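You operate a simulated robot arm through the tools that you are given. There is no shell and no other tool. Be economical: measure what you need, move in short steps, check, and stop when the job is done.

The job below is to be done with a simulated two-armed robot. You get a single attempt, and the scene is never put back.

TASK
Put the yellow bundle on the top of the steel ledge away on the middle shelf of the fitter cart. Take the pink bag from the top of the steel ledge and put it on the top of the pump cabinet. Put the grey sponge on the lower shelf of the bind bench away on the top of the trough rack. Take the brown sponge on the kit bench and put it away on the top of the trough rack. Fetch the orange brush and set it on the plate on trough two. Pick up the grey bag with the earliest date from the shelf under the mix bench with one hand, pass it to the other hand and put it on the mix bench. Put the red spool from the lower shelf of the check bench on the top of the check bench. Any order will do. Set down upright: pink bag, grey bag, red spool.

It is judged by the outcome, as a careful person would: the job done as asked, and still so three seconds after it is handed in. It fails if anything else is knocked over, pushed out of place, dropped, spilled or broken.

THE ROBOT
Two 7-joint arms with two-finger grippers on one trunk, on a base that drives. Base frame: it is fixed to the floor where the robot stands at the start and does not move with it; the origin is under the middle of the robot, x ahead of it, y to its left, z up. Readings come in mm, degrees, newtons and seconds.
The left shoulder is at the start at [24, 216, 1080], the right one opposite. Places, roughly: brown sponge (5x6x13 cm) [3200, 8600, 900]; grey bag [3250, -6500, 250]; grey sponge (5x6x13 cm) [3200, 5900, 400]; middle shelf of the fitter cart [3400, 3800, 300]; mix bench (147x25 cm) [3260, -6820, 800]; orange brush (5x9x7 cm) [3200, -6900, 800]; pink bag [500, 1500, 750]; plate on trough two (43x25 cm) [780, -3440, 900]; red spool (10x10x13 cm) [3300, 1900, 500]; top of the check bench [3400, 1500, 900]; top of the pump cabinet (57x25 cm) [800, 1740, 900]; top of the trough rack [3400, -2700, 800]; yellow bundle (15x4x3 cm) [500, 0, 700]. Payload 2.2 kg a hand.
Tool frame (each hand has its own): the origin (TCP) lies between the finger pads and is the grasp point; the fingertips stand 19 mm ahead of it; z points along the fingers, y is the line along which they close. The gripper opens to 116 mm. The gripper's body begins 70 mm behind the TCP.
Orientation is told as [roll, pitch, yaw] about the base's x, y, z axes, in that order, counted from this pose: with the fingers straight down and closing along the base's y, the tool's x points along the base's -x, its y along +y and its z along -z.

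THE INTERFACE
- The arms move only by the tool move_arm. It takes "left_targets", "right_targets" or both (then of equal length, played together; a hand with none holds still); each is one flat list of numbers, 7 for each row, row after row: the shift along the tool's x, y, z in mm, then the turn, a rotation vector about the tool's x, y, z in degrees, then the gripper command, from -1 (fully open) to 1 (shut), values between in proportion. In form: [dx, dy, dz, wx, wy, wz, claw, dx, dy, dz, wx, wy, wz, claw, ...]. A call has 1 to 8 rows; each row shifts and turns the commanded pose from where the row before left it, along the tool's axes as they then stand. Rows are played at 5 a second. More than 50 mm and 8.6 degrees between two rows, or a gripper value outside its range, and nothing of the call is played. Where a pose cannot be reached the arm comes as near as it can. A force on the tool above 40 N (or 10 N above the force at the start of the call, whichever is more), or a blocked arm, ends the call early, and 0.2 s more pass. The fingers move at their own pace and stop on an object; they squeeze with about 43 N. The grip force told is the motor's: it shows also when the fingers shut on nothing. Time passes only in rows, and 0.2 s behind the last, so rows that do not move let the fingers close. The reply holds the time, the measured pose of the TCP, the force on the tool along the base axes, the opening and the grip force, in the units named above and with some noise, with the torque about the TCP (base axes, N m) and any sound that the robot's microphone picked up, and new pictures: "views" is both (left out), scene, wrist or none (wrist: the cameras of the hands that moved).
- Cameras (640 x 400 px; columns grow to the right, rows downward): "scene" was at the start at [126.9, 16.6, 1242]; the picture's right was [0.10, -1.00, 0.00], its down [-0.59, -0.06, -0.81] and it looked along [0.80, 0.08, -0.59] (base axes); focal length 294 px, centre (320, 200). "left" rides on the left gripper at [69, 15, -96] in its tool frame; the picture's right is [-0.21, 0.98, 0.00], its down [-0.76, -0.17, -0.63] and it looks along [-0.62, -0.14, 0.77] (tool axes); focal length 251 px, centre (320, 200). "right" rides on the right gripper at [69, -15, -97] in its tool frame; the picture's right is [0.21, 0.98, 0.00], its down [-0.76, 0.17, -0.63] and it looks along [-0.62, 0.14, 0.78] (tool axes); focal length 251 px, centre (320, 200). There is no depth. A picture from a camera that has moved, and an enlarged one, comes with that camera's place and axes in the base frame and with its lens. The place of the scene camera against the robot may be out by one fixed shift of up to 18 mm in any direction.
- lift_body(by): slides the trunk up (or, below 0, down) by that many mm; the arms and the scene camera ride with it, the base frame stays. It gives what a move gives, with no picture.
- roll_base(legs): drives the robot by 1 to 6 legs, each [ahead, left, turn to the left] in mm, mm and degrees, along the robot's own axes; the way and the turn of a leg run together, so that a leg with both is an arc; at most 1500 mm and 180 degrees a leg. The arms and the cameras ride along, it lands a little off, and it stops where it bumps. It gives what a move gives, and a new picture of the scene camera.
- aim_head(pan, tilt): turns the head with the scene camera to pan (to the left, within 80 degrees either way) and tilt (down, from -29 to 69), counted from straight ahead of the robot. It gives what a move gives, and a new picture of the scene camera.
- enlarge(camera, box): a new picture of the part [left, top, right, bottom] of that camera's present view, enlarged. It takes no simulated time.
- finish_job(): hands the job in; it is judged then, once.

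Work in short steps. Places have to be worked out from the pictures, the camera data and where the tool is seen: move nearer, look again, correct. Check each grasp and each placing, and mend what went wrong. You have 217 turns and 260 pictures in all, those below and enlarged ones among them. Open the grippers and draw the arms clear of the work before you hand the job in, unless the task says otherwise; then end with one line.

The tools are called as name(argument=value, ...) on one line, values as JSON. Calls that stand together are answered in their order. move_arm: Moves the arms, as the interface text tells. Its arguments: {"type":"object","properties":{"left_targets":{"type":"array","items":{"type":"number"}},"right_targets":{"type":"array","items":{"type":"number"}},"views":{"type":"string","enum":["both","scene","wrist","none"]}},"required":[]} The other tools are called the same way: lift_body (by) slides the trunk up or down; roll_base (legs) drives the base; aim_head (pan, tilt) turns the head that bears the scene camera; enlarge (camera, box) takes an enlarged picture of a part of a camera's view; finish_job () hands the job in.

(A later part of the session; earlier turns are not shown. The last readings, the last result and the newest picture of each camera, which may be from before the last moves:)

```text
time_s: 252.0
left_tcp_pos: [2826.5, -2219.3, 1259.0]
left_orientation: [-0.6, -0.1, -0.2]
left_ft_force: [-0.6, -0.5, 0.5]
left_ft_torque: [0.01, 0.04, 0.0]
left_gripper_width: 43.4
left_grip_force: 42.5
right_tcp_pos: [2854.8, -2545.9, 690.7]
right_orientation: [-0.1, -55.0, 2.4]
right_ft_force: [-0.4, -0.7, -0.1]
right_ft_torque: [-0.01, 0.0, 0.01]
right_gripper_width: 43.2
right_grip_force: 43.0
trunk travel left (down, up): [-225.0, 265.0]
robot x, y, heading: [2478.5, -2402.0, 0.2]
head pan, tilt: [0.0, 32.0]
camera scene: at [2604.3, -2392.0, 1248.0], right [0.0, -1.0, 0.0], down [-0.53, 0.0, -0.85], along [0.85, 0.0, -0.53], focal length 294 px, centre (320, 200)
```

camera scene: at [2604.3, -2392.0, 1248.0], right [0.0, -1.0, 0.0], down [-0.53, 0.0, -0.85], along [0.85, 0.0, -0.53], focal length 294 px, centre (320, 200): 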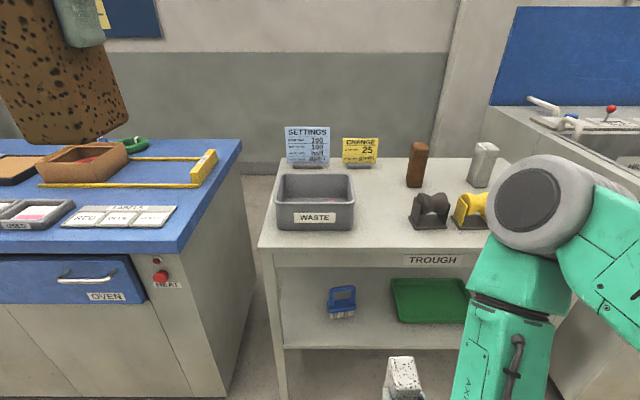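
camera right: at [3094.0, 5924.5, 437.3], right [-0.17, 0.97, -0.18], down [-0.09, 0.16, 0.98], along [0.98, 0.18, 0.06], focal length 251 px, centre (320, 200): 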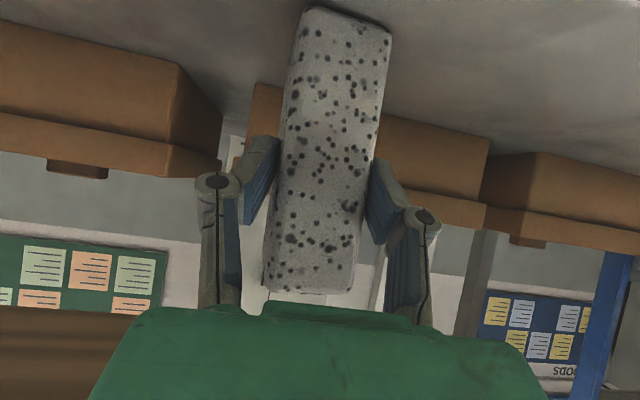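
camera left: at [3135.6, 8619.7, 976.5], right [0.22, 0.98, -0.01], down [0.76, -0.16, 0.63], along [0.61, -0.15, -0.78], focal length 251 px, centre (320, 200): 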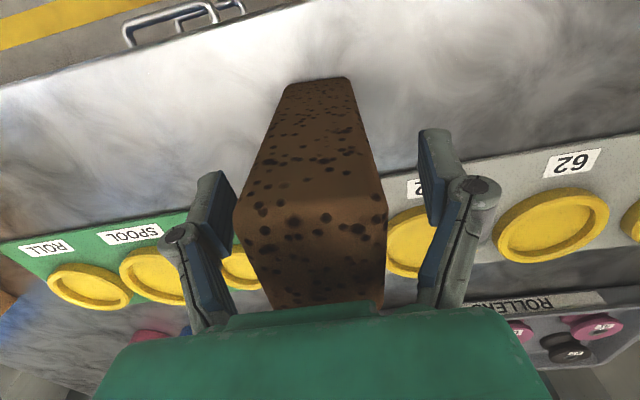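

Table height Z≈798 triangulated; gap y −2471…−2616. I raise the grey sponge above the table level and drive 220 mm nearer.

move_arm(right_targets=[-37, 0, -26, 0, 0, 0, 1, -37, 0, -26, 0, 0, 0, 1, -37, 0, -26, 0, 0, 0, 1, -37, 0, -26, 0, 0, 0, 1, -37, 0, -26, 0, 0, 0, 1, -18, 0, -13, 0, 0, 0, 1], views="none")

roll_base(legs=[[225, 0, 0]])

```text
time_s: 253.4
left_tcp_pos: [2825.6, -2219.4, 1259.2]
left_orientation: [-0.6, 0.0, -0.1]
left_ft_force: [0.8, -0.7, -0.8]
left_ft_torque: [0.02, -0.01, 0.03]
left_gripper_width: 43.1
left_grip_force: 42.8
right_tcp_pos: [2892.2, -2523.0, 924.1]
right_orientation: [-0.2, -55.1, 2.3]
right_ft_force: [0.3, 0.5, -0.4]
right_ft_torque: [0.0, -0.01, -0.02]
right_gripper_width: 43.3
right_grip_force: 43.3
right hand out of reach, approached as far as the arm can: row 3, 4, 5, 6
trunk travel left (down, up): [-225.0, 265.0]
robot x, y, heading: [2475.2, -2394.3, 0.3]
head pan, tilt: [0.0, 32.0]
```

```text
time_s: 255.1
left_tcp_pos: [3056.5, -2220.9, 1258.2]
left_orientation: [-0.7, -0.1, -0.3]
left_ft_force: [0.4, -1.3, -1.1]
left_ft_torque: [0.0, 0.0, 0.02]
left_gripper_width: 43.5
left_grip_force: 42.9
right_tcp_pos: [3120.8, -2524.4, 922.5]
right_orientation: [-0.1, -55.0, 2.0]
right_ft_force: [0.6, 0.1, -0.1]
right_ft_torque: [-0.02, 0.03, 0.01]
right_gripper_width: 43.3
right_grip_force: 43.1
trunk travel left (down, up): [-225.0, 265.0]
robot x, y, heading: [2705.8, -2400.4, -0.3]
head pan, tilt: [0.0, 32.0]
camera scene: at [2833.1, -2393.1, 1247.9], right [0.0, -1.0, 0.0], down [-0.53, 0.0, -0.85], along [0.85, 0.0, -0.53], focal length 294 px, centre (320, 200)
```

scene: 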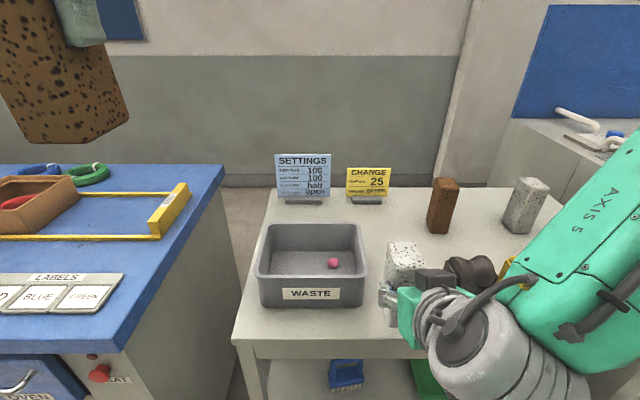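

Now forward 200 mm over the gap, shifting 20 mm right to y≈−2545.

move_arm(right_targets=[-25, -6, 37, 0, 0, 0, 1, -25, -6, 37, 0, 0, 0, 1, -25, -6, 37, 0, 0, 0, 1, -25, -6, 37, 0, 0, 0, 1, -10, -3, 15, 0, 0, 0, 1, 0, 0, 0, 0, 0, 0, 1], views="both")

```text
time_s: 256.5
left_tcp_pos: [3054.2, -2221.1, 1256.9]
left_orientation: [-0.6, 0.2, -0.5]
left_ft_force: [0.4, -0.2, 0.3]
left_ft_torque: [0.01, 0.02, -0.02]
left_gripper_width: 43.2
left_grip_force: 43.1
right_tcp_pos: [3313.0, -2546.1, 921.3]
right_orientation: [-0.1, -55.1, 2.0]
right_ft_force: [-0.7, 0.1, -0.4]
right_ft_torque: [-0.01, 0.01, 0.01]
right_gripper_width: 43.2
right_grip_force: 42.9
trunk travel left (down, up): [-225.0, 265.0]
robot x, y, heading: [2708.3, -2400.6, -0.3]
head pan, tilt: [0.0, 32.0]
camera scene: at [2833.6, -2393.8, 1247.9], right [0.0, -1.0, 0.0], down [-0.53, 0.0, -0.85], along [0.85, 0.0, -0.53], focal length 294 px, centre (320, 200)
camera right: at [3195.5, -2567.5, 918.8], right [-0.16, 0.97, -0.18], down [-0.09, 0.16, 0.98], along [0.98, 0.17, 0.06], focal length 251 px, centre (320, 200)
```

scene: 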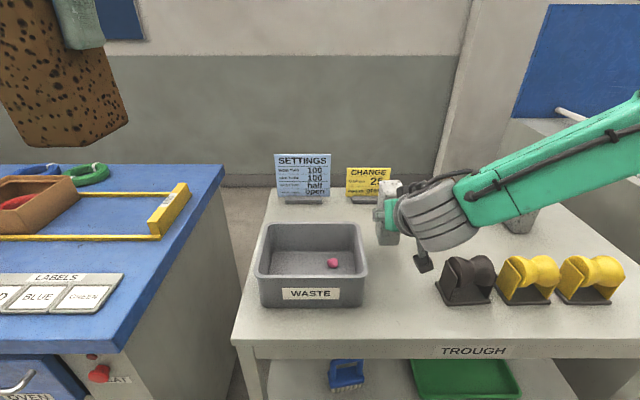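
right: 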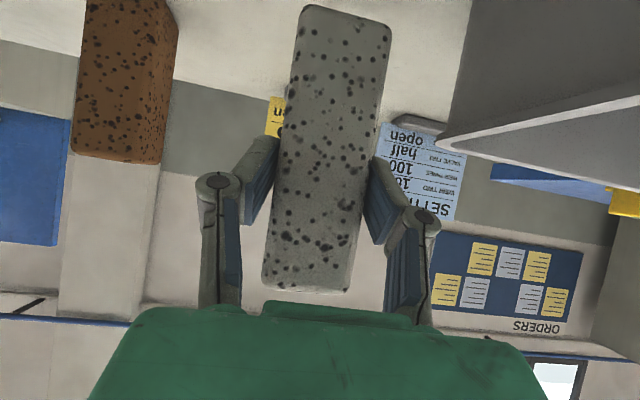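

Position good. I shift 6 mm left for clearance from the roller, and lower until the sponge touches.

move_arm(right_targets=[12, 6, 8.5, 0, 0, 0, 1, 12, 0, 8.5, 0, 0, 0, 1, 4, 0, 3, 0, 0, 0, 1, 3.3, 0, 2.3, 0, 0, 0, 1, 3.3, 0, 2.3, 0, 0, 0, 1, 0, 0, 0, 0, 0, 0, 1], views="scene")

```text
time_s: 257.9
left_tcp_pos: [3055.1, -2222.4, 1257.2]
left_orientation: [-0.5, 0.2, -0.4]
left_ft_force: [0.0, -0.8, -0.7]
left_ft_torque: [0.06, 0.0, 0.0]
left_gripper_width: 43.2
left_grip_force: 42.9
right_tcp_pos: [3315.6, -2539.6, 878.8]
right_orientation: [-0.1, -55.2, 1.9]
right_ft_force: [-0.2, 0.1, -1.3]
right_ft_torque: [0.02, 0.01, -0.01]
right_gripper_width: 43.3
right_grip_force: 42.6
trunk travel left (down, up): [-225.0, 265.0]
robot x, y, heading: [2706.5, -2401.5, -0.0]
head pan, tilt: [0.0, 32.0]
camera scene: at [2833.7, -2393.8, 1247.9], right [0.0, -1.0, 0.0], down [-0.53, 0.0, -0.85], along [0.85, 0.0, -0.53], focal length 294 px, centre (320, 200)
```

scene: 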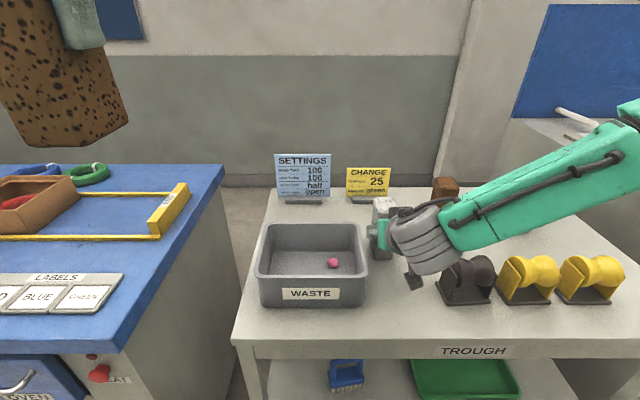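

No contact yet; a few more 3 mm steps.

move_arm(right_targets=[2.5, 0, 1.7, 0, 0, 0, 1, 2.5, 0, 1.7, 0, 0, 0, 1, 2.5, 0, 1.7, 0, 0, 0, 1, 0, 0, 0, 0, 0, 0, 1], views="none")

```text
time_s: 258.8
left_tcp_pos: [3054.4, -2221.5, 1258.3]
left_orientation: [-0.5, 0.0, -0.4]
left_ft_force: [0.8, -0.1, -0.3]
left_ft_torque: [0.0, 0.05, 0.01]
left_gripper_width: 43.5
left_grip_force: 42.5
right_tcp_pos: [3319.2, -2539.8, 877.1]
right_orientation: [0.2, -56.3, 1.7]
right_ft_force: [-5.5, -0.3, 16.1]
right_ft_torque: [0.23, 0.57, 0.05]
right_gripper_width: 43.4
right_grip_force: 42.7
trunk travel left (down, up): [-225.0, 265.0]
robot x, y, heading: [2703.8, -2400.8, -0.4]
head pan, tilt: [0.0, 32.0]
stopped in row 4 (right hand): the force on the tool passed its limit at 41 N (the readings are from after the stop); the commanded pose is now the measured one
```

Contact. I open, rise 30 mm, then withdraw backward.

move_arm(right_targets=[-1.5, 0, -1, 0, 0, 0, 0.3, 0, 0, 0, 0, 0, 0, -0.35, 0, 0, 0, 0, 0, 0, -0.4, -24, 0, -17, 0, 0, 0, -0.4, 0, 0, -45, 0, 0, 0, -0.4, 0, 0, -45, 0, 0, 0, -0.4, 0, 0, -45, 0, 0, 0, -0.4], views="scene")

```text
time_s: 260.4
left_tcp_pos: [3050.5, -2222.1, 1258.1]
left_orientation: [-0.6, -0.1, -0.4]
left_ft_force: [-0.2, 0.5, 0.3]
left_ft_torque: [-0.01, -0.01, -0.01]
left_gripper_width: 43.2
left_grip_force: 43.3
right_tcp_pos: [3201.6, -2542.2, 979.7]
right_orientation: [0.0, -56.0, 1.7]
right_ft_force: [-0.6, 0.2, 0.6]
right_ft_torque: [0.01, -0.02, 0.01]
right_gripper_width: 81.4
right_grip_force: 0.1
trunk travel left (down, up): [-225.0, 265.0]
robot x, y, heading: [2706.1, -2401.3, -0.0]
head pan, tilt: [0.0, 32.0]
camera scene: at [2831.2, -2393.7, 1248.2], right [0.0, -1.0, 0.0], down [-0.53, 0.0, -0.85], along [0.85, 0.0, -0.53], focal length 294 px, centre (320, 200)
```

scene: 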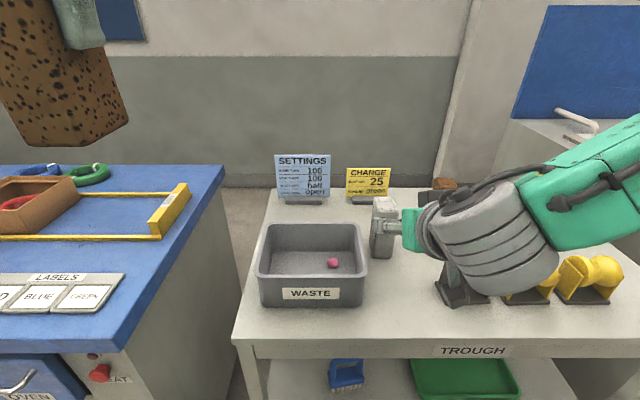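

Grey sponge stands on the rack. I retract the right arm, then strafe right so the left hand faces the gap.

move_arm(right_targets=[25, 0, -37, 0, 0, 0, -0.4, 25, 0, -37, 0, 0, 0, -0.4, 25, 0, -37, 0, 0, 0, -0.4, 25, 0, -37, 0, 0, 0, -0.4, 25, 0, -37, 0, 0, 0, -0.4], views="none")

roll_base(legs=[[0, -310, 0]])

```text
time_s: 261.6
left_tcp_pos: [3053.1, -2219.1, 1256.9]
left_orientation: [-0.7, 0.1, -0.4]
left_ft_force: [0.0, -0.4, 0.0]
left_ft_torque: [-0.02, -0.04, -0.01]
left_gripper_width: 43.4
left_grip_force: 43.0
right_tcp_pos: [3064.2, -2462.6, 993.2]
right_orientation: [-0.4, -55.9, 1.9]
right_ft_force: [-0.1, 0.4, -0.1]
right_ft_torque: [-0.04, 0.01, 0.01]
right_gripper_width: 81.2
right_grip_force: 0.1
right hand out of reach, approached as far as the arm can: row 2, 3, 4, 5
trunk travel left (down, up): [-225.0, 265.0]
robot x, y, heading: [2703.0, -2400.5, -0.0]
head pan, tilt: [0.0, 32.0]
```

```text
time_s: 263.7
left_tcp_pos: [3052.8, -2513.8, 1255.2]
left_orientation: [-1.7, 0.0, -0.8]
left_ft_force: [0.2, 0.9, -0.3]
left_ft_torque: [-0.15, 0.03, 0.03]
left_gripper_width: 43.3
left_grip_force: 43.1
right_tcp_pos: [3062.5, -2761.3, 993.8]
right_orientation: [-1.6, -55.9, 2.7]
right_ft_force: [-0.4, 0.8, 0.6]
right_ft_torque: [-0.08, -0.02, -0.11]
right_gripper_width: 80.8
right_grip_force: 0.0
trunk travel left (down, up): [-225.0, 265.0]
robot x, y, heading: [2701.0, -2708.2, -1.0]
head pan, tilt: [0.0, 32.0]
camera scene: at [2830.4, -2680.8, 1247.7], right [-0.01, -1.0, 0.02], down [-0.53, -0.01, -0.85], along [0.85, -0.02, -0.53], focal length 294 px, centre (320, 200)
```

scene: 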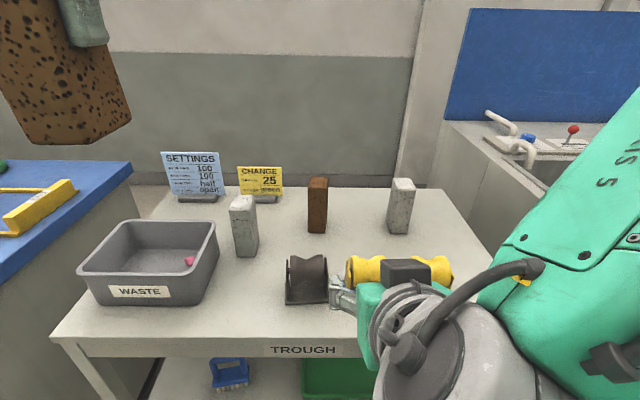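

Grey sponge stands; gap in front of it is free. I move the left hand forward and down toward [3195, −2543].

move_arm(left_targets=[-47, 0, 0, 0, 0, 0, 1, -47, 0, 10, 0, 0, 0, 1, -47, 0, 10, 0, 0, 0, 1, 0, 0, 45, 0, 0, 0, 1, 0, 0, 45, 0, 0, 0, 1, 0, 0, 45, 0, 0, 0, 1, 0, 0, 45, 0, 0, 0, 1, 0, 0, 0, 0, 0, 0, 1], views="both")

```text
time_s: 265.5
left_tcp_pos: [3190.6, -2537.8, 1060.0]
left_orientation: [-0.5, -0.1, -0.9]
left_ft_force: [0.0, 0.9, -0.3]
left_ft_torque: [0.0, 0.0, -0.02]
left_gripper_width: 43.1
left_grip_force: 42.5
right_tcp_pos: [3059.8, -2777.3, 994.5]
right_orientation: [0.3, -56.0, 1.2]
right_ft_force: [0.7, 0.3, 0.2]
right_ft_torque: [0.03, 0.02, 0.02]
right_gripper_width: 81.1
right_grip_force: 0.1
trunk travel left (down, up): [-225.0, 265.0]
robot x, y, heading: [2703.8, -2708.7, -0.7]
head pan, tilt: [0.0, 32.0]
camera scene: at [2830.8, -2695.4, 1247.9], right [-0.01, -1.0, 0.01], down [-0.53, 0.0, -0.85], along [0.85, -0.01, -0.53], focal length 294 px, centre (320, 200)
camera left: at [3120.7, -2521.1, 1156.8], right [0.23, 0.97, -0.01], down [0.75, -0.17, 0.64], along [0.62, -0.15, -0.77], focal length 251 px, centre (320, 200)
```

scene: 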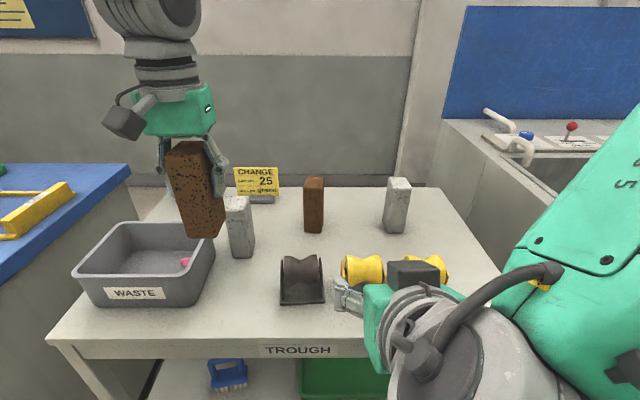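
left: 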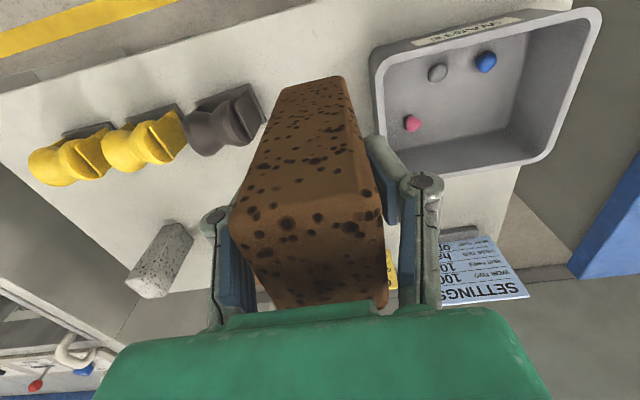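

Aligned in the gap. Lower to near contact.

move_arm(left_targets=[0, -3, 40, 0, 0, 0, 1, 0, -2, 40, 0, 0, 0, 1, 0, 0, 40, 0, 0, 0, 1, 0, 0, 32, 0, 0, 0, 1, 0, 0, 5, 0, 0, 0, 1, 0, 0, 0, 0, 0, 0, 1], views="scene")

```text
time_s: 266.9
left_tcp_pos: [3191.3, -2538.0, 901.4]
left_orientation: [-1.0, 0.0, -0.7]
left_ft_force: [0.4, 1.1, 0.0]
left_ft_torque: [0.0, 0.02, 0.02]
left_gripper_width: 43.4
left_grip_force: 42.9
right_tcp_pos: [3062.1, -2771.1, 993.8]
right_orientation: [-0.4, -56.0, 1.7]
right_ft_force: [-0.3, 0.6, 0.6]
right_ft_torque: [-0.05, -0.01, -0.03]
right_gripper_width: 81.2
right_grip_force: 0.1
trunk travel left (down, up): [-225.0, 265.0]
robot x, y, heading: [2702.7, -2709.4, -0.7]
head pan, tilt: [0.0, 32.0]
camera scene: at [2831.4, -2697.3, 1247.9], right [-0.01, -1.0, 0.0], down [-0.53, 0.0, -0.85], along [0.85, -0.01, -0.53], focal length 294 px, centre (320, 200)
```

scene: 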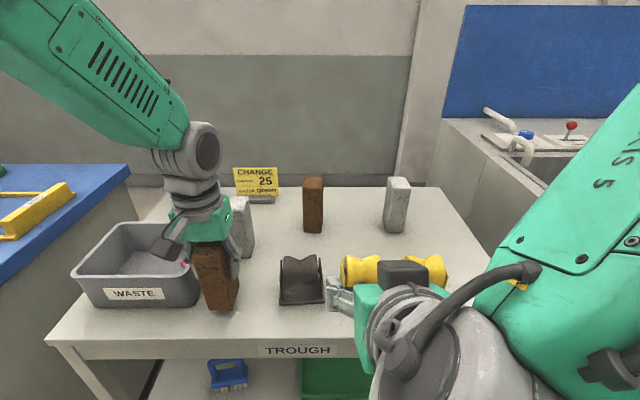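

Nearly down; small steps to contact.

move_arm(left_targets=[0, -3, 3, 0, 0, 0, 1, 0, -2, 3, 0, 0, 0, 1, 0, 0, 3, 0, 0, 0, 1, 0, 0, 2, 0, 0, 0, 1, 0, 0, 0, 0, 0, 0, 1], views="none")

```text
time_s: 268.1
left_tcp_pos: [3191.9, -2556.1, 891.8]
left_orientation: [-0.4, 0.0, -0.8]
left_ft_force: [-0.1, -0.5, -1.0]
left_ft_torque: [0.03, -0.01, -0.01]
left_gripper_width: 43.3
left_grip_force: 42.7
right_tcp_pos: [3062.5, -2782.4, 994.0]
right_orientation: [0.5, -56.0, 0.9]
right_ft_force: [-0.8, -0.2, 0.2]
right_ft_torque: [0.01, 0.02, 0.03]
right_gripper_width: 81.3
right_grip_force: 0.0
trunk travel left (down, up): [-225.0, 265.0]
robot x, y, heading: [2705.0, -2713.3, -0.7]
head pan, tilt: [0.0, 32.0]
```

move_arm(left_targets=[0, 4, 0, 0, 0, 0, 1, 0, 0, 0, 0, 0, 0, 1, 0, 0, 2, 0, 0, 0, 1, 0, 0, 2, 0, 0, 0, 1, 0, 0, 2, 0, 0, 0, 1, 0, 0, 0, 0, 0, 0, 1], views="scene")

```text
time_s: 269.5
left_tcp_pos: [3191.1, -2543.6, 884.6]
left_orientation: [-0.7, 0.1, -0.8]
left_ft_force: [0.4, 0.6, -1.0]
left_ft_torque: [-0.02, 0.0, 0.0]
left_gripper_width: 43.1
left_grip_force: 42.7
right_tcp_pos: [3061.3, -2774.2, 994.7]
right_orientation: [0.0, -56.1, 1.4]
right_ft_force: [-0.8, 0.6, 0.4]
right_ft_torque: [-0.03, 0.0, -0.02]
right_gripper_width: 81.3
right_grip_force: 0.0
trunk travel left (down, up): [-225.0, 265.0]
robot x, y, heading: [2703.3, -2708.0, -0.5]
head pan, tilt: [0.0, 32.0]
camera scene: at [2831.3, -2699.4, 1247.9], right [-0.01, -1.0, 0.0], down [-0.53, 0.0, -0.85], along [0.85, -0.01, -0.53], focal length 294 px, centre (320, 200)
```

scene: 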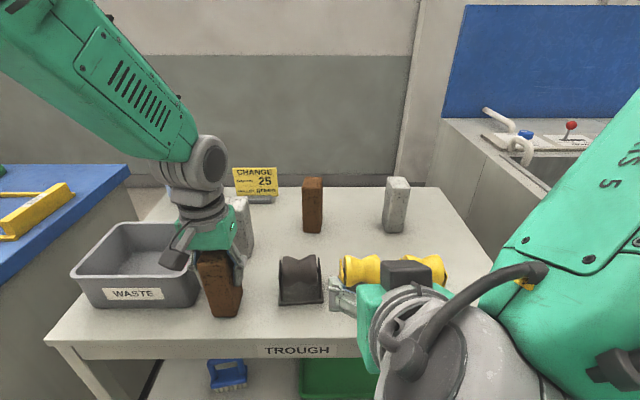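

Still no contact (z 885); continue in 3 mm steps.

move_arm(left_targets=[0, 0, 3, 0, 0, 0, 1, 0, 0, 3, 0, 0, 0, 1, 0, 0, 3, 0, 0, 0, 1, 0, 0, 3, 0, 0, 0, 1, 0, 0, 3, 0, 0, 0, 1, 0, 0, 0, 0, 0, 0, 1], views="none")

```text
time_s: 270.5
left_tcp_pos: [3192.2, -2550.9, 879.3]
left_orientation: [-0.6, -0.7, -0.7]
left_ft_force: [-8.4, -1.9, 19.3]
left_ft_torque: [0.11, 0.81, 0.11]
left_gripper_width: 43.3
left_grip_force: 43.2
right_tcp_pos: [3059.3, -2780.7, 995.4]
right_orientation: [0.3, -56.2, 1.1]
right_ft_force: [-0.1, 0.0, 1.0]
right_ft_torque: [-0.01, 0.0, 0.01]
right_gripper_width: 81.0
right_grip_force: 0.1
trunk travel left (down, up): [-225.0, 265.0]
robot x, y, heading: [2703.1, -2711.1, -0.9]
head pan, tilt: [0.0, 32.0]
stopped in row 5 (left hand): the force on the tool passed its limit at 44 N (the readings are from after the stop); the commanded pose is now the measured one
```

Contact at 879. Open modestly (72 mm) and rise straight up.

move_arm(left_targets=[0, 0, -1, 0, 0, 0, 0.2, 0, 0, 0, 0, 0, 0, -0.24, 0, 0, 0, 0, 0, 0, -0.24, 0, 0, -20, 0, 0, 0, -0.24, 0, 0, -45, 0, 0, 0, -0.24, 0, 0, -45, 0, 0, 0, -0.24, 0, 0, -45, 0, 0, 0, -0.24], views="scene")

```text
time_s: 272.1
left_tcp_pos: [3189.3, -2543.8, 1029.6]
left_orientation: [-0.6, -0.6, -0.7]
left_ft_force: [0.3, -0.9, -0.1]
left_ft_torque: [0.01, -0.01, 0.02]
left_gripper_width: 71.8
left_grip_force: 0.1
right_tcp_pos: [3059.3, -2778.9, 994.6]
right_orientation: [0.2, -56.1, 1.1]
right_ft_force: [-0.4, 0.4, 0.2]
right_ft_torque: [-0.01, -0.01, -0.02]
right_gripper_width: 81.3
right_grip_force: 0.0
trunk travel left (down, up): [-225.0, 265.0]
robot x, y, heading: [2702.2, -2708.3, -0.8]
head pan, tilt: [0.0, 32.0]
camera scene: at [2829.7, -2704.0, 1248.1], right [-0.01, -1.0, 0.0], down [-0.53, 0.01, -0.85], along [0.85, -0.01, -0.53], focal length 294 px, centre (320, 200)
```

scene: 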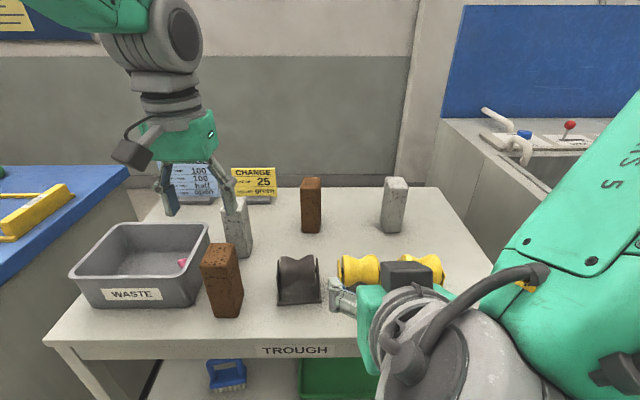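

Both sponges are away. Next the mix bench: I back off and strafe on toward y≈−6600, looking first.

roll_base(legs=[[-480, 0, 0.8], [0, -1300, 0]])

aim_head(pan=-65, tilt=15)

```text
time_s: 281.2
left_tcp_pos: [2717.7, -3846.8, 1027.8]
left_orientation: [-0.6, -0.7, 0.8]
left_ft_force: [-0.9, -0.1, 0.7]
left_ft_torque: [-0.03, 0.01, 0.03]
left_gripper_width: 72.0
left_grip_force: 0.1
right_tcp_pos: [2592.3, -4085.0, 994.3]
right_orientation: [0.2, -56.0, 2.7]
right_ft_force: [0.8, 0.2, -0.4]
right_ft_torque: [0.01, -0.01, 0.0]
right_gripper_width: 81.0
right_grip_force: 0.0
trunk travel left (down, up): [-225.0, 265.0]
robot x, y, heading: [2237.1, -4022.8, 0.9]
head pan, tilt: [0.0, 32.0]
camera scene: at [2362.2, -4015.9, 1247.9], right [0.01, -1.0, 0.0], down [-0.53, -0.01, -0.85], along [0.85, 0.01, -0.53], focal length 294 px, centre (320, 200)
```

scene: 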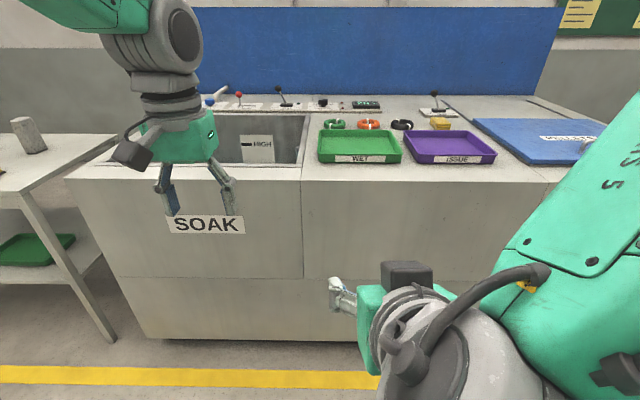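

```text
time_s: 282.6
left_tcp_pos: [2715.5, -3849.3, 1029.1]
left_orientation: [-0.7, -0.9, 0.8]
left_ft_force: [-0.5, -0.2, 0.9]
left_ft_torque: [0.01, 0.01, 0.01]
left_gripper_width: 71.8
left_grip_force: 0.1
right_tcp_pos: [2591.1, -4087.3, 995.3]
right_orientation: [0.2, -56.3, 2.7]
right_ft_force: [-0.2, -0.3, 0.1]
right_ft_torque: [-0.01, 0.01, 0.01]
right_gripper_width: 81.2
right_grip_force: 0.1
trunk travel left (down, up): [-225.0, 265.0]
robot x, y, heading: [2235.8, -4028.3, 0.7]
head pan, tilt: [-65.0, 15.0]
camera scene: at [2313.4, -4102.1, 1275.4], right [-0.9, -0.44, 0.0], down [-0.12, 0.23, -0.97], along [0.42, -0.87, -0.26], focal length 294 px, centre (320, 200)
```

scene: 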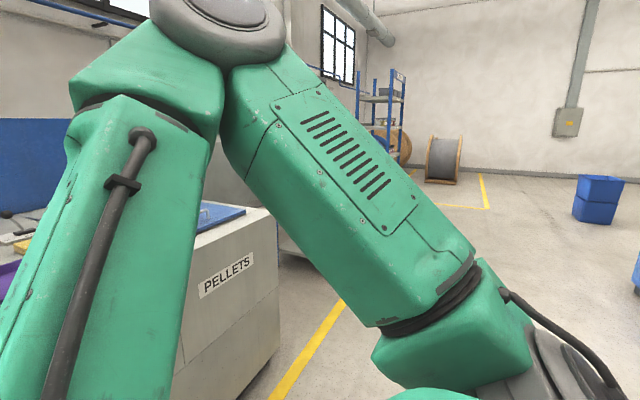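

The aisle remains clear; I continue to y≈−6450.

roll_base(legs=[[-20, -1200, -1], [-20, -1200, 0]])

aim_head(pan=-10, tilt=25)

```text
time_s: 294.1
left_tcp_pos: [2704.5, -6186.3, 1031.3]
left_orientation: [-0.6, -0.7, 1.8]
left_ft_force: [0.5, -1.2, 0.3]
left_ft_torque: [0.01, 0.03, 0.0]
left_gripper_width: 71.9
left_grip_force: 0.0
right_tcp_pos: [2584.3, -6426.4, 995.2]
right_orientation: [0.3, -56.3, 3.6]
right_ft_force: [0.0, 0.6, 0.7]
right_ft_torque: [0.03, 0.0, 0.01]
right_gripper_width: 81.1
right_grip_force: 0.1
trunk travel left (down, up): [-225.0, 265.0]
robot x, y, heading: [2225.9, -6372.0, 2.0]
head pan, tilt: [-65.0, 15.0]
camera scene: at [2308.0, -6447.0, 1275.4], right [-0.89, -0.45, 0.0], down [-0.12, 0.23, -0.97], along [0.44, -0.86, -0.26], focal length 294 px, centre (320, 200)
```

scene: 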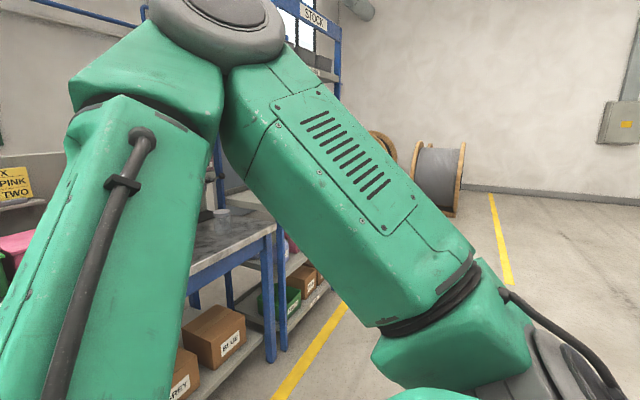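

```text
time_s: 295.3
left_tcp_pos: [2703.3, -6185.5, 1032.4]
left_orientation: [-0.5, -0.9, 1.7]
left_ft_force: [0.5, 0.7, 0.0]
left_ft_torque: [-0.01, 0.02, -0.02]
left_gripper_width: 72.0
left_grip_force: 0.1
right_tcp_pos: [2581.2, -6425.6, 997.1]
right_orientation: [0.3, -56.4, 3.7]
right_ft_force: [-0.6, -0.4, 0.1]
right_ft_torque: [-0.03, 0.03, 0.01]
right_gripper_width: 81.2
right_grip_force: 0.1
trunk travel left (down, up): [-225.0, 265.0]
robot x, y, heading: [2231.7, -6376.2, 1.7]
head pan, tilt: [-10.0, 25.0]
camera scene: at [2356.9, -6376.3, 1259.0], right [-0.14, -0.99, 0.0], down [-0.42, 0.06, -0.91], along [0.9, -0.13, -0.43], focal length 294 px, centre (320, 200)
```

scene: 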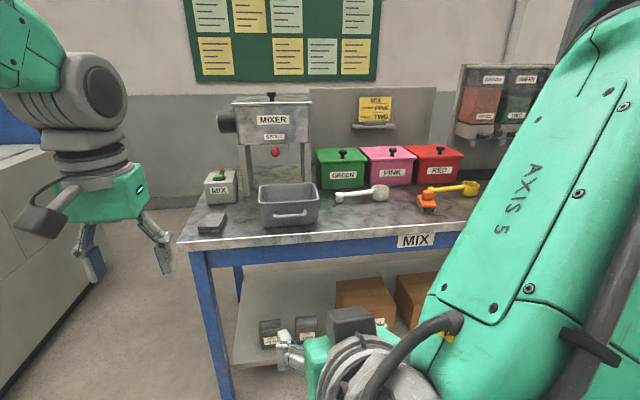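

Mix bench found: grey bags on its lower shelf, the orange thing on top. I lower the right arm out of the view, drop the trunk and look at the shelf.

move_arm(right_targets=[37, -10, 25, 0, 0, 0, -0.4, 37, -10, 25, 0, 0, 0, -0.4, 37, -10, 25, 0, 0, 0, -0.4, 37, -10, 25, 0, 0, 0, -0.4, 37, -10, 25, 0, 0, 0, -0.4, 37, -10, 25, 0, 0, 0, -0.4, 37, -10, 25, 0, 0, 0, -0.4, 37, -10, 25, 0, 0, 0, -0.4], views="none")

lift_body(by=-225)

aim_head(pan=-5, tilt=28)

```text
time_s: 297.1
left_tcp_pos: [2702.6, -6185.4, 1032.5]
left_orientation: [-0.6, -1.0, 1.8]
left_ft_force: [-0.3, -0.7, 0.4]
left_ft_torque: [0.0, 0.03, 0.0]
left_gripper_width: 71.9
left_grip_force: 0.0
right_tcp_pos: [2603.2, -6494.1, 636.6]
right_orientation: [0.3, -56.5, 3.6]
right_ft_force: [0.2, -0.5, 0.3]
right_ft_torque: [-0.02, 0.01, 0.0]
right_gripper_width: 81.3
right_grip_force: 0.1
right hand out of reach, approached as far as the arm can: row 1
trunk travel left (down, up): [-225.0, 265.0]
robot x, y, heading: [2228.5, -6372.3, 1.8]
head pan, tilt: [-10.0, 25.0]
```

```text
time_s: 299.5
left_tcp_pos: [2702.9, -6186.1, 805.5]
left_orientation: [-0.7, -0.9, 1.7]
left_ft_force: [-0.2, -0.4, 0.3]
left_ft_torque: [0.0, -0.03, -0.01]
left_gripper_width: 71.8
left_grip_force: 0.2
right_tcp_pos: [2602.7, -6494.2, 411.5]
right_orientation: [0.2, -56.4, 3.7]
right_ft_force: [0.7, 0.7, -0.4]
right_ft_torque: [0.04, 0.01, 0.01]
right_gripper_width: 81.3
right_grip_force: 0.1
trunk travel left (down, up): [0.0, 490.0]
robot x, y, heading: [2226.7, -6372.5, 1.5]
head pan, tilt: [-10.0, 25.0]
```

```text
time_s: 300.2
left_tcp_pos: [2704.1, -6185.6, 806.4]
left_orientation: [-0.7, -0.9, 1.8]
left_ft_force: [-0.4, 0.0, -0.2]
left_ft_torque: [0.02, -0.01, 0.0]
left_gripper_width: 72.1
left_grip_force: 0.0
right_tcp_pos: [2602.4, -6494.0, 411.2]
right_orientation: [0.2, -56.4, 3.7]
right_ft_force: [-0.5, 0.2, 0.0]
right_ft_torque: [0.02, 0.0, -0.01]
right_gripper_width: 81.1
right_grip_force: 0.1
trunk travel left (down, up): [0.0, 490.0]
robot x, y, heading: [2226.2, -6372.3, 1.8]
head pan, tilt: [-5.0, 28.0]
camera scene: at [2356.4, -6368.0, 1029.2], right [-0.06, -1.0, 0.0], down [-0.47, 0.03, -0.88], along [0.88, -0.05, -0.47], focal length 294 px, centre (320, 200)
```

scene: 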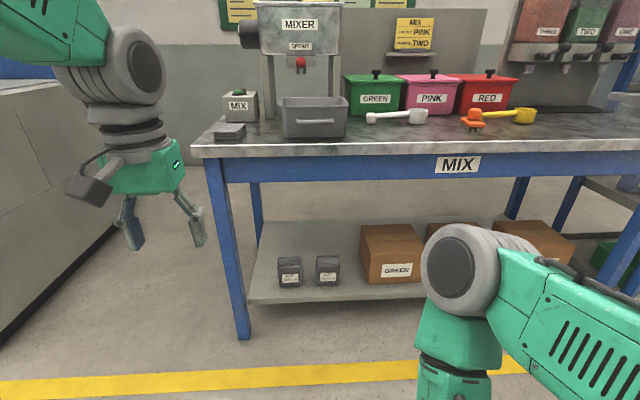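

Two grey bags are on the shelf; I enlarge to read their dates and the orange object.

enlarge(camera="scene", box=[250, 245, 370, 300])

enlarge(camera="scene", box=[350, 60, 560, 190])

```text
5.33 times, centred on (310, 272) of scene
camera zoom: at [2356.4, -6368.0, 1029.2], right [-0.06, -1.0, 0.0], down [-0.47, 0.03, -0.88], along [0.88, -0.05, -0.47], focal length 1568 px, centre (373, -187)
```

zoom: 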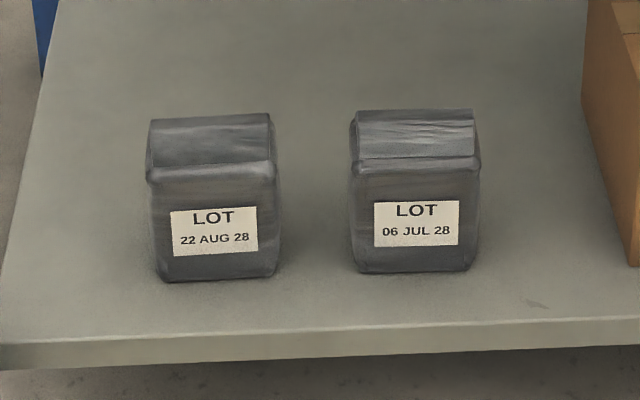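

```text
3.05 times, centred on (455, 125) of scene
camera zoom: at [2356.4, -6368.0, 1029.2], right [-0.06, -1.0, 0.0], down [-0.47, 0.03, -0.88], along [0.88, -0.05, -0.47], focal length 896 px, centre (-91, 429)
```

zoom: 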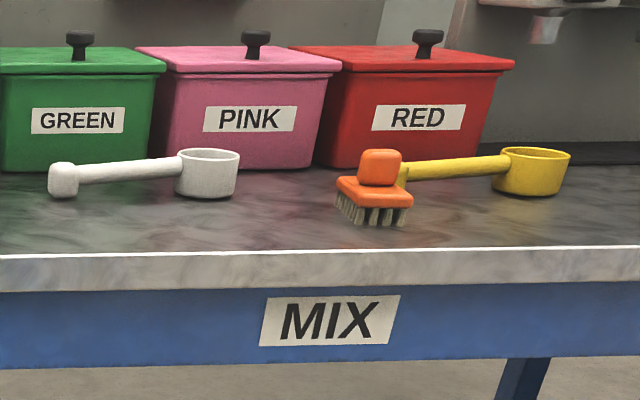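

The earliest date is 06 JUL 28 — the right bag, front face x≈3209, centre ≈[3237, −6446], shelf z≈195, top ≈320. I drive closer with the right hand lined up in y.

roll_base(legs=[[380, 60, -1.8]])

move_arm(right_targets=[37, 0, 25, 0, 0, 0, -1, 37, 0, 25, 0, 0, 0, -1, 37, 0, 25, 0, 0, 0, -1, 0, 0, 0, 0, 0, 0, -1, 0, 0, 0, 0, 0, 0, -1], views="both")

```text
time_s: 302.6
left_tcp_pos: [3084.1, -6134.9, 805.6]
left_orientation: [-0.6, -0.9, 0.0]
left_ft_force: [-0.2, -0.3, -0.3]
left_ft_torque: [-0.01, 0.05, 0.01]
left_gripper_width: 71.9
left_grip_force: 0.2
right_tcp_pos: [2973.2, -6438.7, 410.8]
right_orientation: [0.2, -56.4, 1.8]
right_ft_force: [-0.6, 0.2, 0.7]
right_ft_torque: [-0.01, -0.01, 0.0]
right_gripper_width: 81.1
right_grip_force: 0.1
trunk travel left (down, up): [0.0, 490.0]
robot x, y, heading: [2602.8, -6304.0, 0.3]
head pan, tilt: [-5.0, 28.0]
camera scene: at [2732.3, -6306.4, 1029.1], right [-0.09, -1.0, 0.0], down [-0.47, 0.04, -0.88], along [0.88, -0.08, -0.47], focal length 294 px, centre (320, 200)
```

scene: 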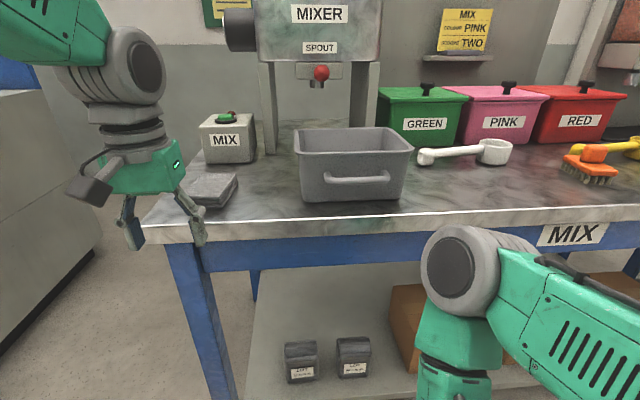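

```text
time_s: 303.8
left_tcp_pos: [3083.0, -6135.2, 806.5]
left_orientation: [-0.7, -1.1, -0.1]
left_ft_force: [0.3, 0.0, -0.8]
left_ft_torque: [-0.04, -0.01, -0.02]
left_gripper_width: 71.9
left_grip_force: 0.1
right_tcp_pos: [2974.6, -6437.7, 279.3]
right_orientation: [-0.7, -56.5, 2.4]
right_ft_force: [0.5, 0.3, -0.1]
right_ft_torque: [0.03, 0.0, 0.01]
right_gripper_width: 116.0
right_grip_force: 0.2
trunk travel left (down, up): [0.0, 490.0]
robot x, y, heading: [2600.8, -6303.8, 0.1]
head pan, tilt: [-5.0, 28.0]
camera scene: at [2731.8, -6305.9, 1029.2], right [-0.09, -1.0, 0.0], down [-0.47, 0.04, -0.88], along [0.88, -0.08, -0.47], focal length 294 px, centre (320, 200)
camera right: at [2855.0, -6458.0, 274.1], right [-0.15, 0.97, -0.18], down [-0.11, 0.17, 0.98], along [0.98, 0.17, 0.09], focal length 251 px, centre (320, 200)
```

scene: 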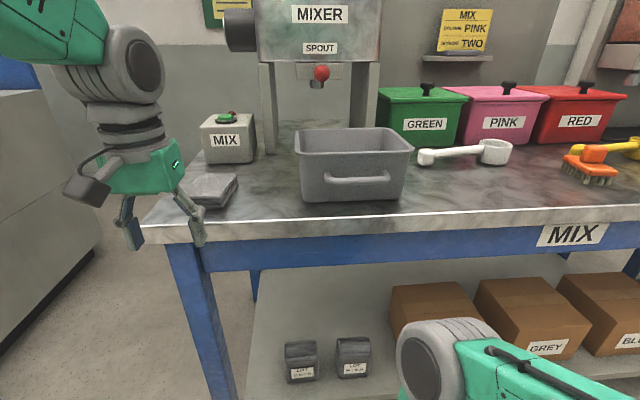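
right: 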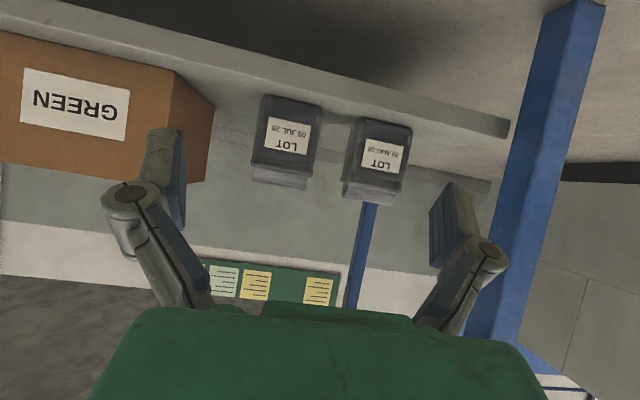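

Only two bags; JUL bag at y≈−6456. I advance 160 mm while shifting toward its centre line.

move_arm(right_targets=[-18, -6, 36, -0.7, 0, 0, -1, -18, -6, 36, 0, 0, 0, -1, -18, -6, 36, 0, 0, 0, -1, -18, -6, 36, 0, 0, 0, -1, 0, 0, 0, 0, 0, 0, -1, 0, 0, 0, 0, 0, 0, -1], views="wrist")

```text
time_s: 305.2
left_tcp_pos: [3082.7, -6133.1, 808.8]
left_orientation: [-0.8, -1.1, 0.1]
left_ft_force: [0.1, 0.8, -0.8]
left_ft_torque: [0.0, 0.01, 0.01]
left_gripper_width: 71.8
left_grip_force: 0.0
right_tcp_pos: [3135.4, -6443.9, 259.1]
right_orientation: [-0.1, -56.6, 2.2]
right_ft_force: [-0.8, 0.9, -0.7]
right_ft_torque: [0.04, 0.02, -0.02]
right_gripper_width: 115.7
right_grip_force: 0.1
right hand out of reach, approached as far as the arm can: row 1
trunk travel left (down, up): [0.0, 490.0]
robot x, y, heading: [2602.5, -6307.7, 0.0]
head pan, tilt: [-5.0, 28.0]
camera right: at [3017.7, -6464.8, 254.2], right [-0.16, 0.97, -0.18], down [-0.12, 0.16, 0.98], along [0.98, 0.17, 0.09], focal length 251 px, centre (320, 200)
```

right: 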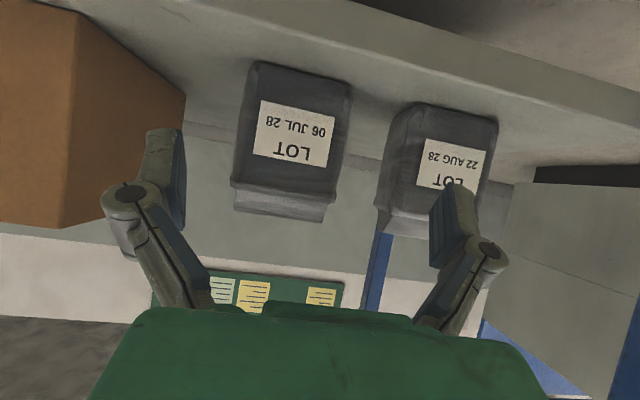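

Bag JUL spans y −6499…−6420, front x≈3207. I shift 15 mm right, set opening ~104 mm, and advance partway.

move_arm(right_targets=[0, -15, 0, 0, 0, 0, -0.8, 0, 0, 0, 0, 0, 0, -0.8, -19, -1, 30, 0, 0, 0, -0.8, -14, -1, 22, 0, 0, 0, -0.8, 0, 0, 0, 0, 0, 0, -0.8, 0, 0, 0, 0, 0, 0, -0.8], views="both")

```text
time_s: 306.6
left_tcp_pos: [3082.0, -6134.4, 807.8]
left_orientation: [-0.7, -1.1, 0.0]
left_ft_force: [1.1, -0.3, -0.1]
left_ft_torque: [-0.02, -0.02, 0.01]
left_gripper_width: 71.8
left_grip_force: 0.1
right_tcp_pos: [3199.4, -6447.5, 258.9]
right_orientation: [0.9, -56.6, 2.0]
right_ft_force: [-0.2, 0.2, -0.5]
right_ft_torque: [-0.01, -0.01, -0.01]
right_gripper_width: 104.0
right_grip_force: 0.1
right hand out of reach, approached as far as the arm can: row 1
trunk travel left (down, up): [0.0, 490.0]
robot x, y, heading: [2604.8, -6305.0, -0.1]
head pan, tilt: [-5.0, 28.0]
camera scene: at [2732.4, -6306.0, 1029.1], right [-0.09, -1.0, 0.0], down [-0.47, 0.04, -0.88], along [0.88, -0.08, -0.47], focal length 294 px, centre (320, 200)
camera right: at [3081.7, -6469.2, 252.9], right [-0.16, 0.97, -0.17], down [-0.12, 0.15, 0.98], along [0.98, 0.18, 0.09], focal length 251 px, centre (320, 200)
```

scene: 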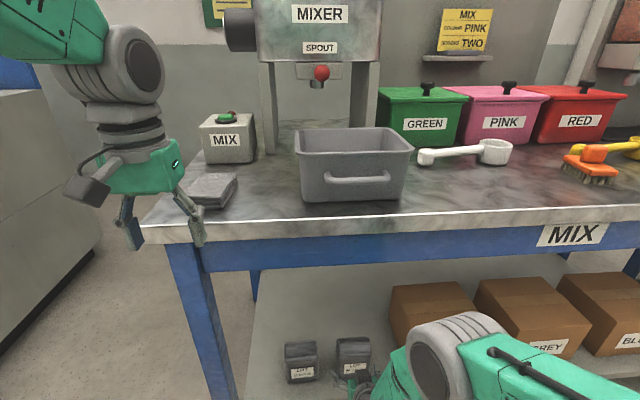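
right: 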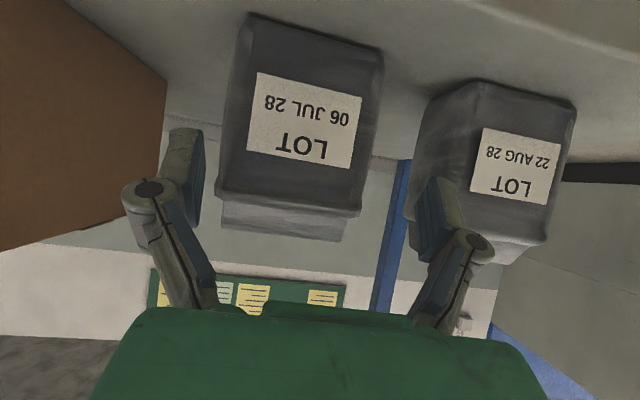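

The arm couldn't shift sideways fully, so I nudge the base 12 mm right.

roll_base(legs=[[0, -13, 0]])

move_arm(right_targets=[0, 0, 0, 0, 0, 0, -0.8, 0, 0, 0, 0, 0, 0, -0.8], views="wrist")

```text
time_s: 307.3
left_tcp_pos: [3081.4, -6141.8, 806.1]
left_orientation: [-1.0, -1.1, 0.1]
left_ft_force: [-0.1, 0.5, -0.3]
left_ft_torque: [-0.08, 0.0, 0.03]
left_gripper_width: 72.1
left_grip_force: 0.0
right_tcp_pos: [3199.6, -6457.6, 259.3]
right_orientation: [0.5, -56.4, 2.4]
right_ft_force: [-0.1, 0.8, 0.1]
right_ft_torque: [-0.01, 0.01, -0.03]
right_gripper_width: 104.6
right_grip_force: 0.1
trunk travel left (down, up): [0.0, 490.0]
robot x, y, heading: [2604.2, -6318.7, 0.3]
head pan, tilt: [-5.0, 28.0]
camera scene: at [2732.3, -6314.6, 1029.2], right [-0.09, -1.0, 0.0], down [-0.47, 0.04, -0.88], along [0.88, -0.08, -0.47], focal length 294 px, centre (320, 200)
```

scene: 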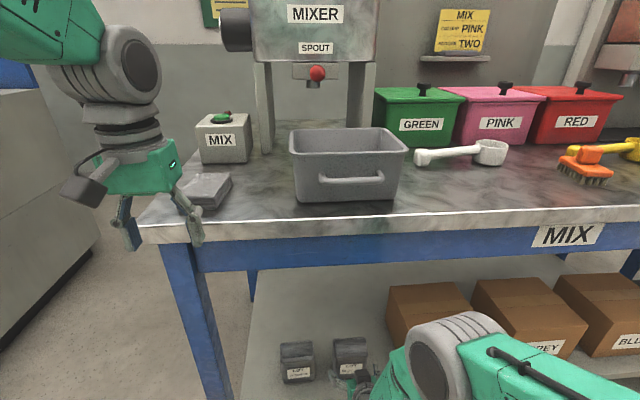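

```text
time_s: 307.9
left_tcp_pos: [3078.6, -6145.7, 809.6]
left_orientation: [-0.7, -1.3, 0.0]
left_ft_force: [-0.3, 0.0, -0.9]
left_ft_torque: [0.04, -0.02, 0.01]
left_gripper_width: 72.2
left_grip_force: 0.1
right_tcp_pos: [3198.3, -6458.1, 260.3]
right_orientation: [1.0, -56.7, 1.9]
right_ft_force: [0.2, -0.7, -0.7]
right_ft_torque: [-0.02, 0.0, 0.02]
right_gripper_width: 104.3
right_grip_force: 0.1
trunk travel left (down, up): [0.0, 490.0]
robot x, y, heading: [2602.1, -6317.7, 0.1]
head pan, tilt: [-5.0, 28.0]
camera right: at [3080.9, -6480.6, 254.3], right [-0.16, 0.97, -0.17], down [-0.12, 0.15, 0.98], along [0.98, 0.18, 0.09], focal length 251 px, centre (320, 200)
```

right: 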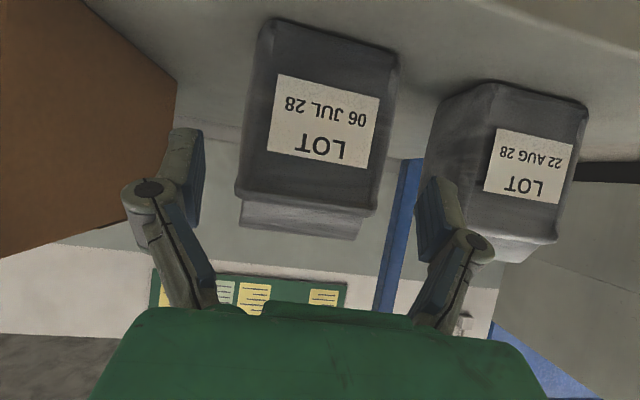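

Centred now. The bag's body spans z≈180–262, so I lower the hand ~33 mm and advance ~36 mm around it.

move_arm(right_targets=[13.7, 0, 9, 0, 0, 0, -0.8, 13.7, 0, 9, 0, 0, 0, -0.8, -10, -0.5, 15, 0, 0, 0, -0.8, -10, -0.5, 15, 0, 0, 0, -0.8, 0, 0, 0, 0, 0, 0, -0.8], views="wrist")

```text
time_s: 309.1
left_tcp_pos: [3079.6, -6141.9, 808.0]
left_orientation: [-0.8, -1.2, 0.1]
left_ft_force: [0.1, -0.9, 0.6]
left_ft_torque: [0.02, -0.01, 0.03]
left_gripper_width: 71.9
left_grip_force: 0.1
right_tcp_pos: [3234.6, -6454.7, 228.0]
right_orientation: [0.6, -56.8, 2.3]
right_ft_force: [0.0, -0.1, -0.2]
right_ft_torque: [0.01, -0.03, 0.03]
right_gripper_width: 104.5
right_grip_force: 0.0
trunk travel left (down, up): [0.0, 490.0]
robot x, y, heading: [2602.4, -6317.9, -0.1]
head pan, tilt: [-5.0, 28.0]
camera right: at [3117.0, -6477.8, 222.7], right [-0.16, 0.97, -0.17], down [-0.12, 0.16, 0.98], along [0.98, 0.18, 0.09], focal length 251 px, centre (320, 200)
```

right: 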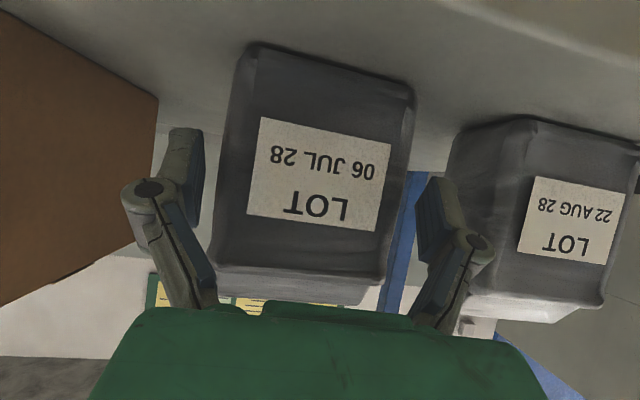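

Well placed between the fingers. Close, and lift slightly.

move_arm(right_targets=[0, 0, 0, 0, 0, 0, 1, 0, 0, 0, 0, 0, 0, 1, 0, 0, 0, 0, 0, 0, 1, -8, 0, -5.5, 0, 0, 0, 1, -16, 0, -11, 0, 0, 0, 1, 0, 0, 0, 0, 0, 0, 1], views="both")

```text
time_s: 310.5
left_tcp_pos: [3080.3, -6143.6, 808.5]
left_orientation: [-0.9, -1.1, 0.1]
left_ft_force: [0.3, 0.1, -1.0]
left_ft_torque: [-0.01, 0.0, -0.02]
left_gripper_width: 72.1
left_grip_force: 0.0
right_tcp_pos: [3232.8, -6456.3, 257.1]
right_orientation: [0.8, -56.8, 2.2]
right_ft_force: [0.1, -0.2, 0.3]
right_ft_torque: [0.0, 0.0, 0.04]
right_gripper_width: 0.0
right_grip_force: 28.5
trunk travel left (down, up): [0.0, 490.0]
robot x, y, heading: [2603.8, -6312.4, 0.3]
head pan, tilt: [-5.0, 28.0]
camera scene: at [2732.4, -6317.1, 1029.1], right [-0.09, -1.0, 0.0], down [-0.47, 0.04, -0.88], along [0.88, -0.08, -0.47], focal length 294 px, centre (320, 200)
camera right: at [3115.6, -6478.2, 252.1], right [-0.16, 0.97, -0.17], down [-0.12, 0.15, 0.98], along [0.98, 0.18, 0.09], focal length 251 px, centre (320, 200)
```

scene: 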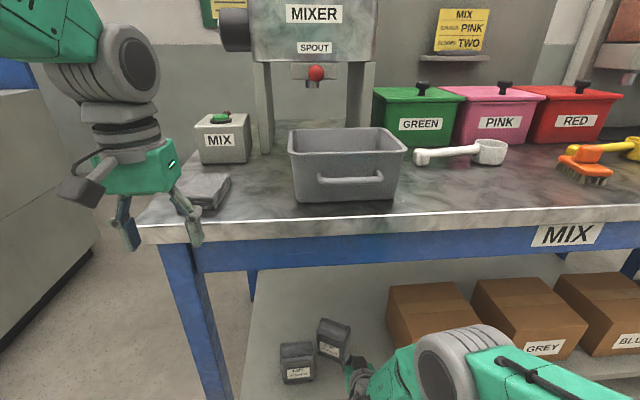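
right: 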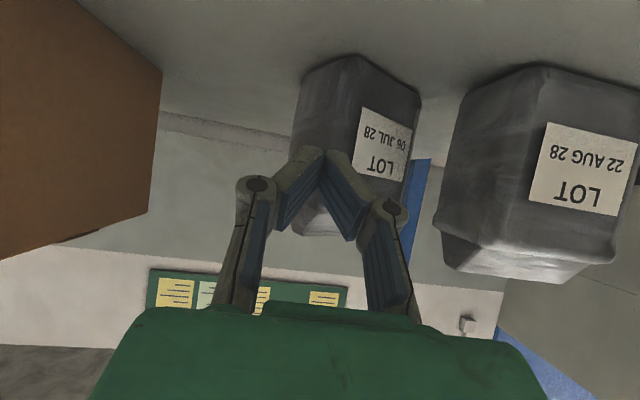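

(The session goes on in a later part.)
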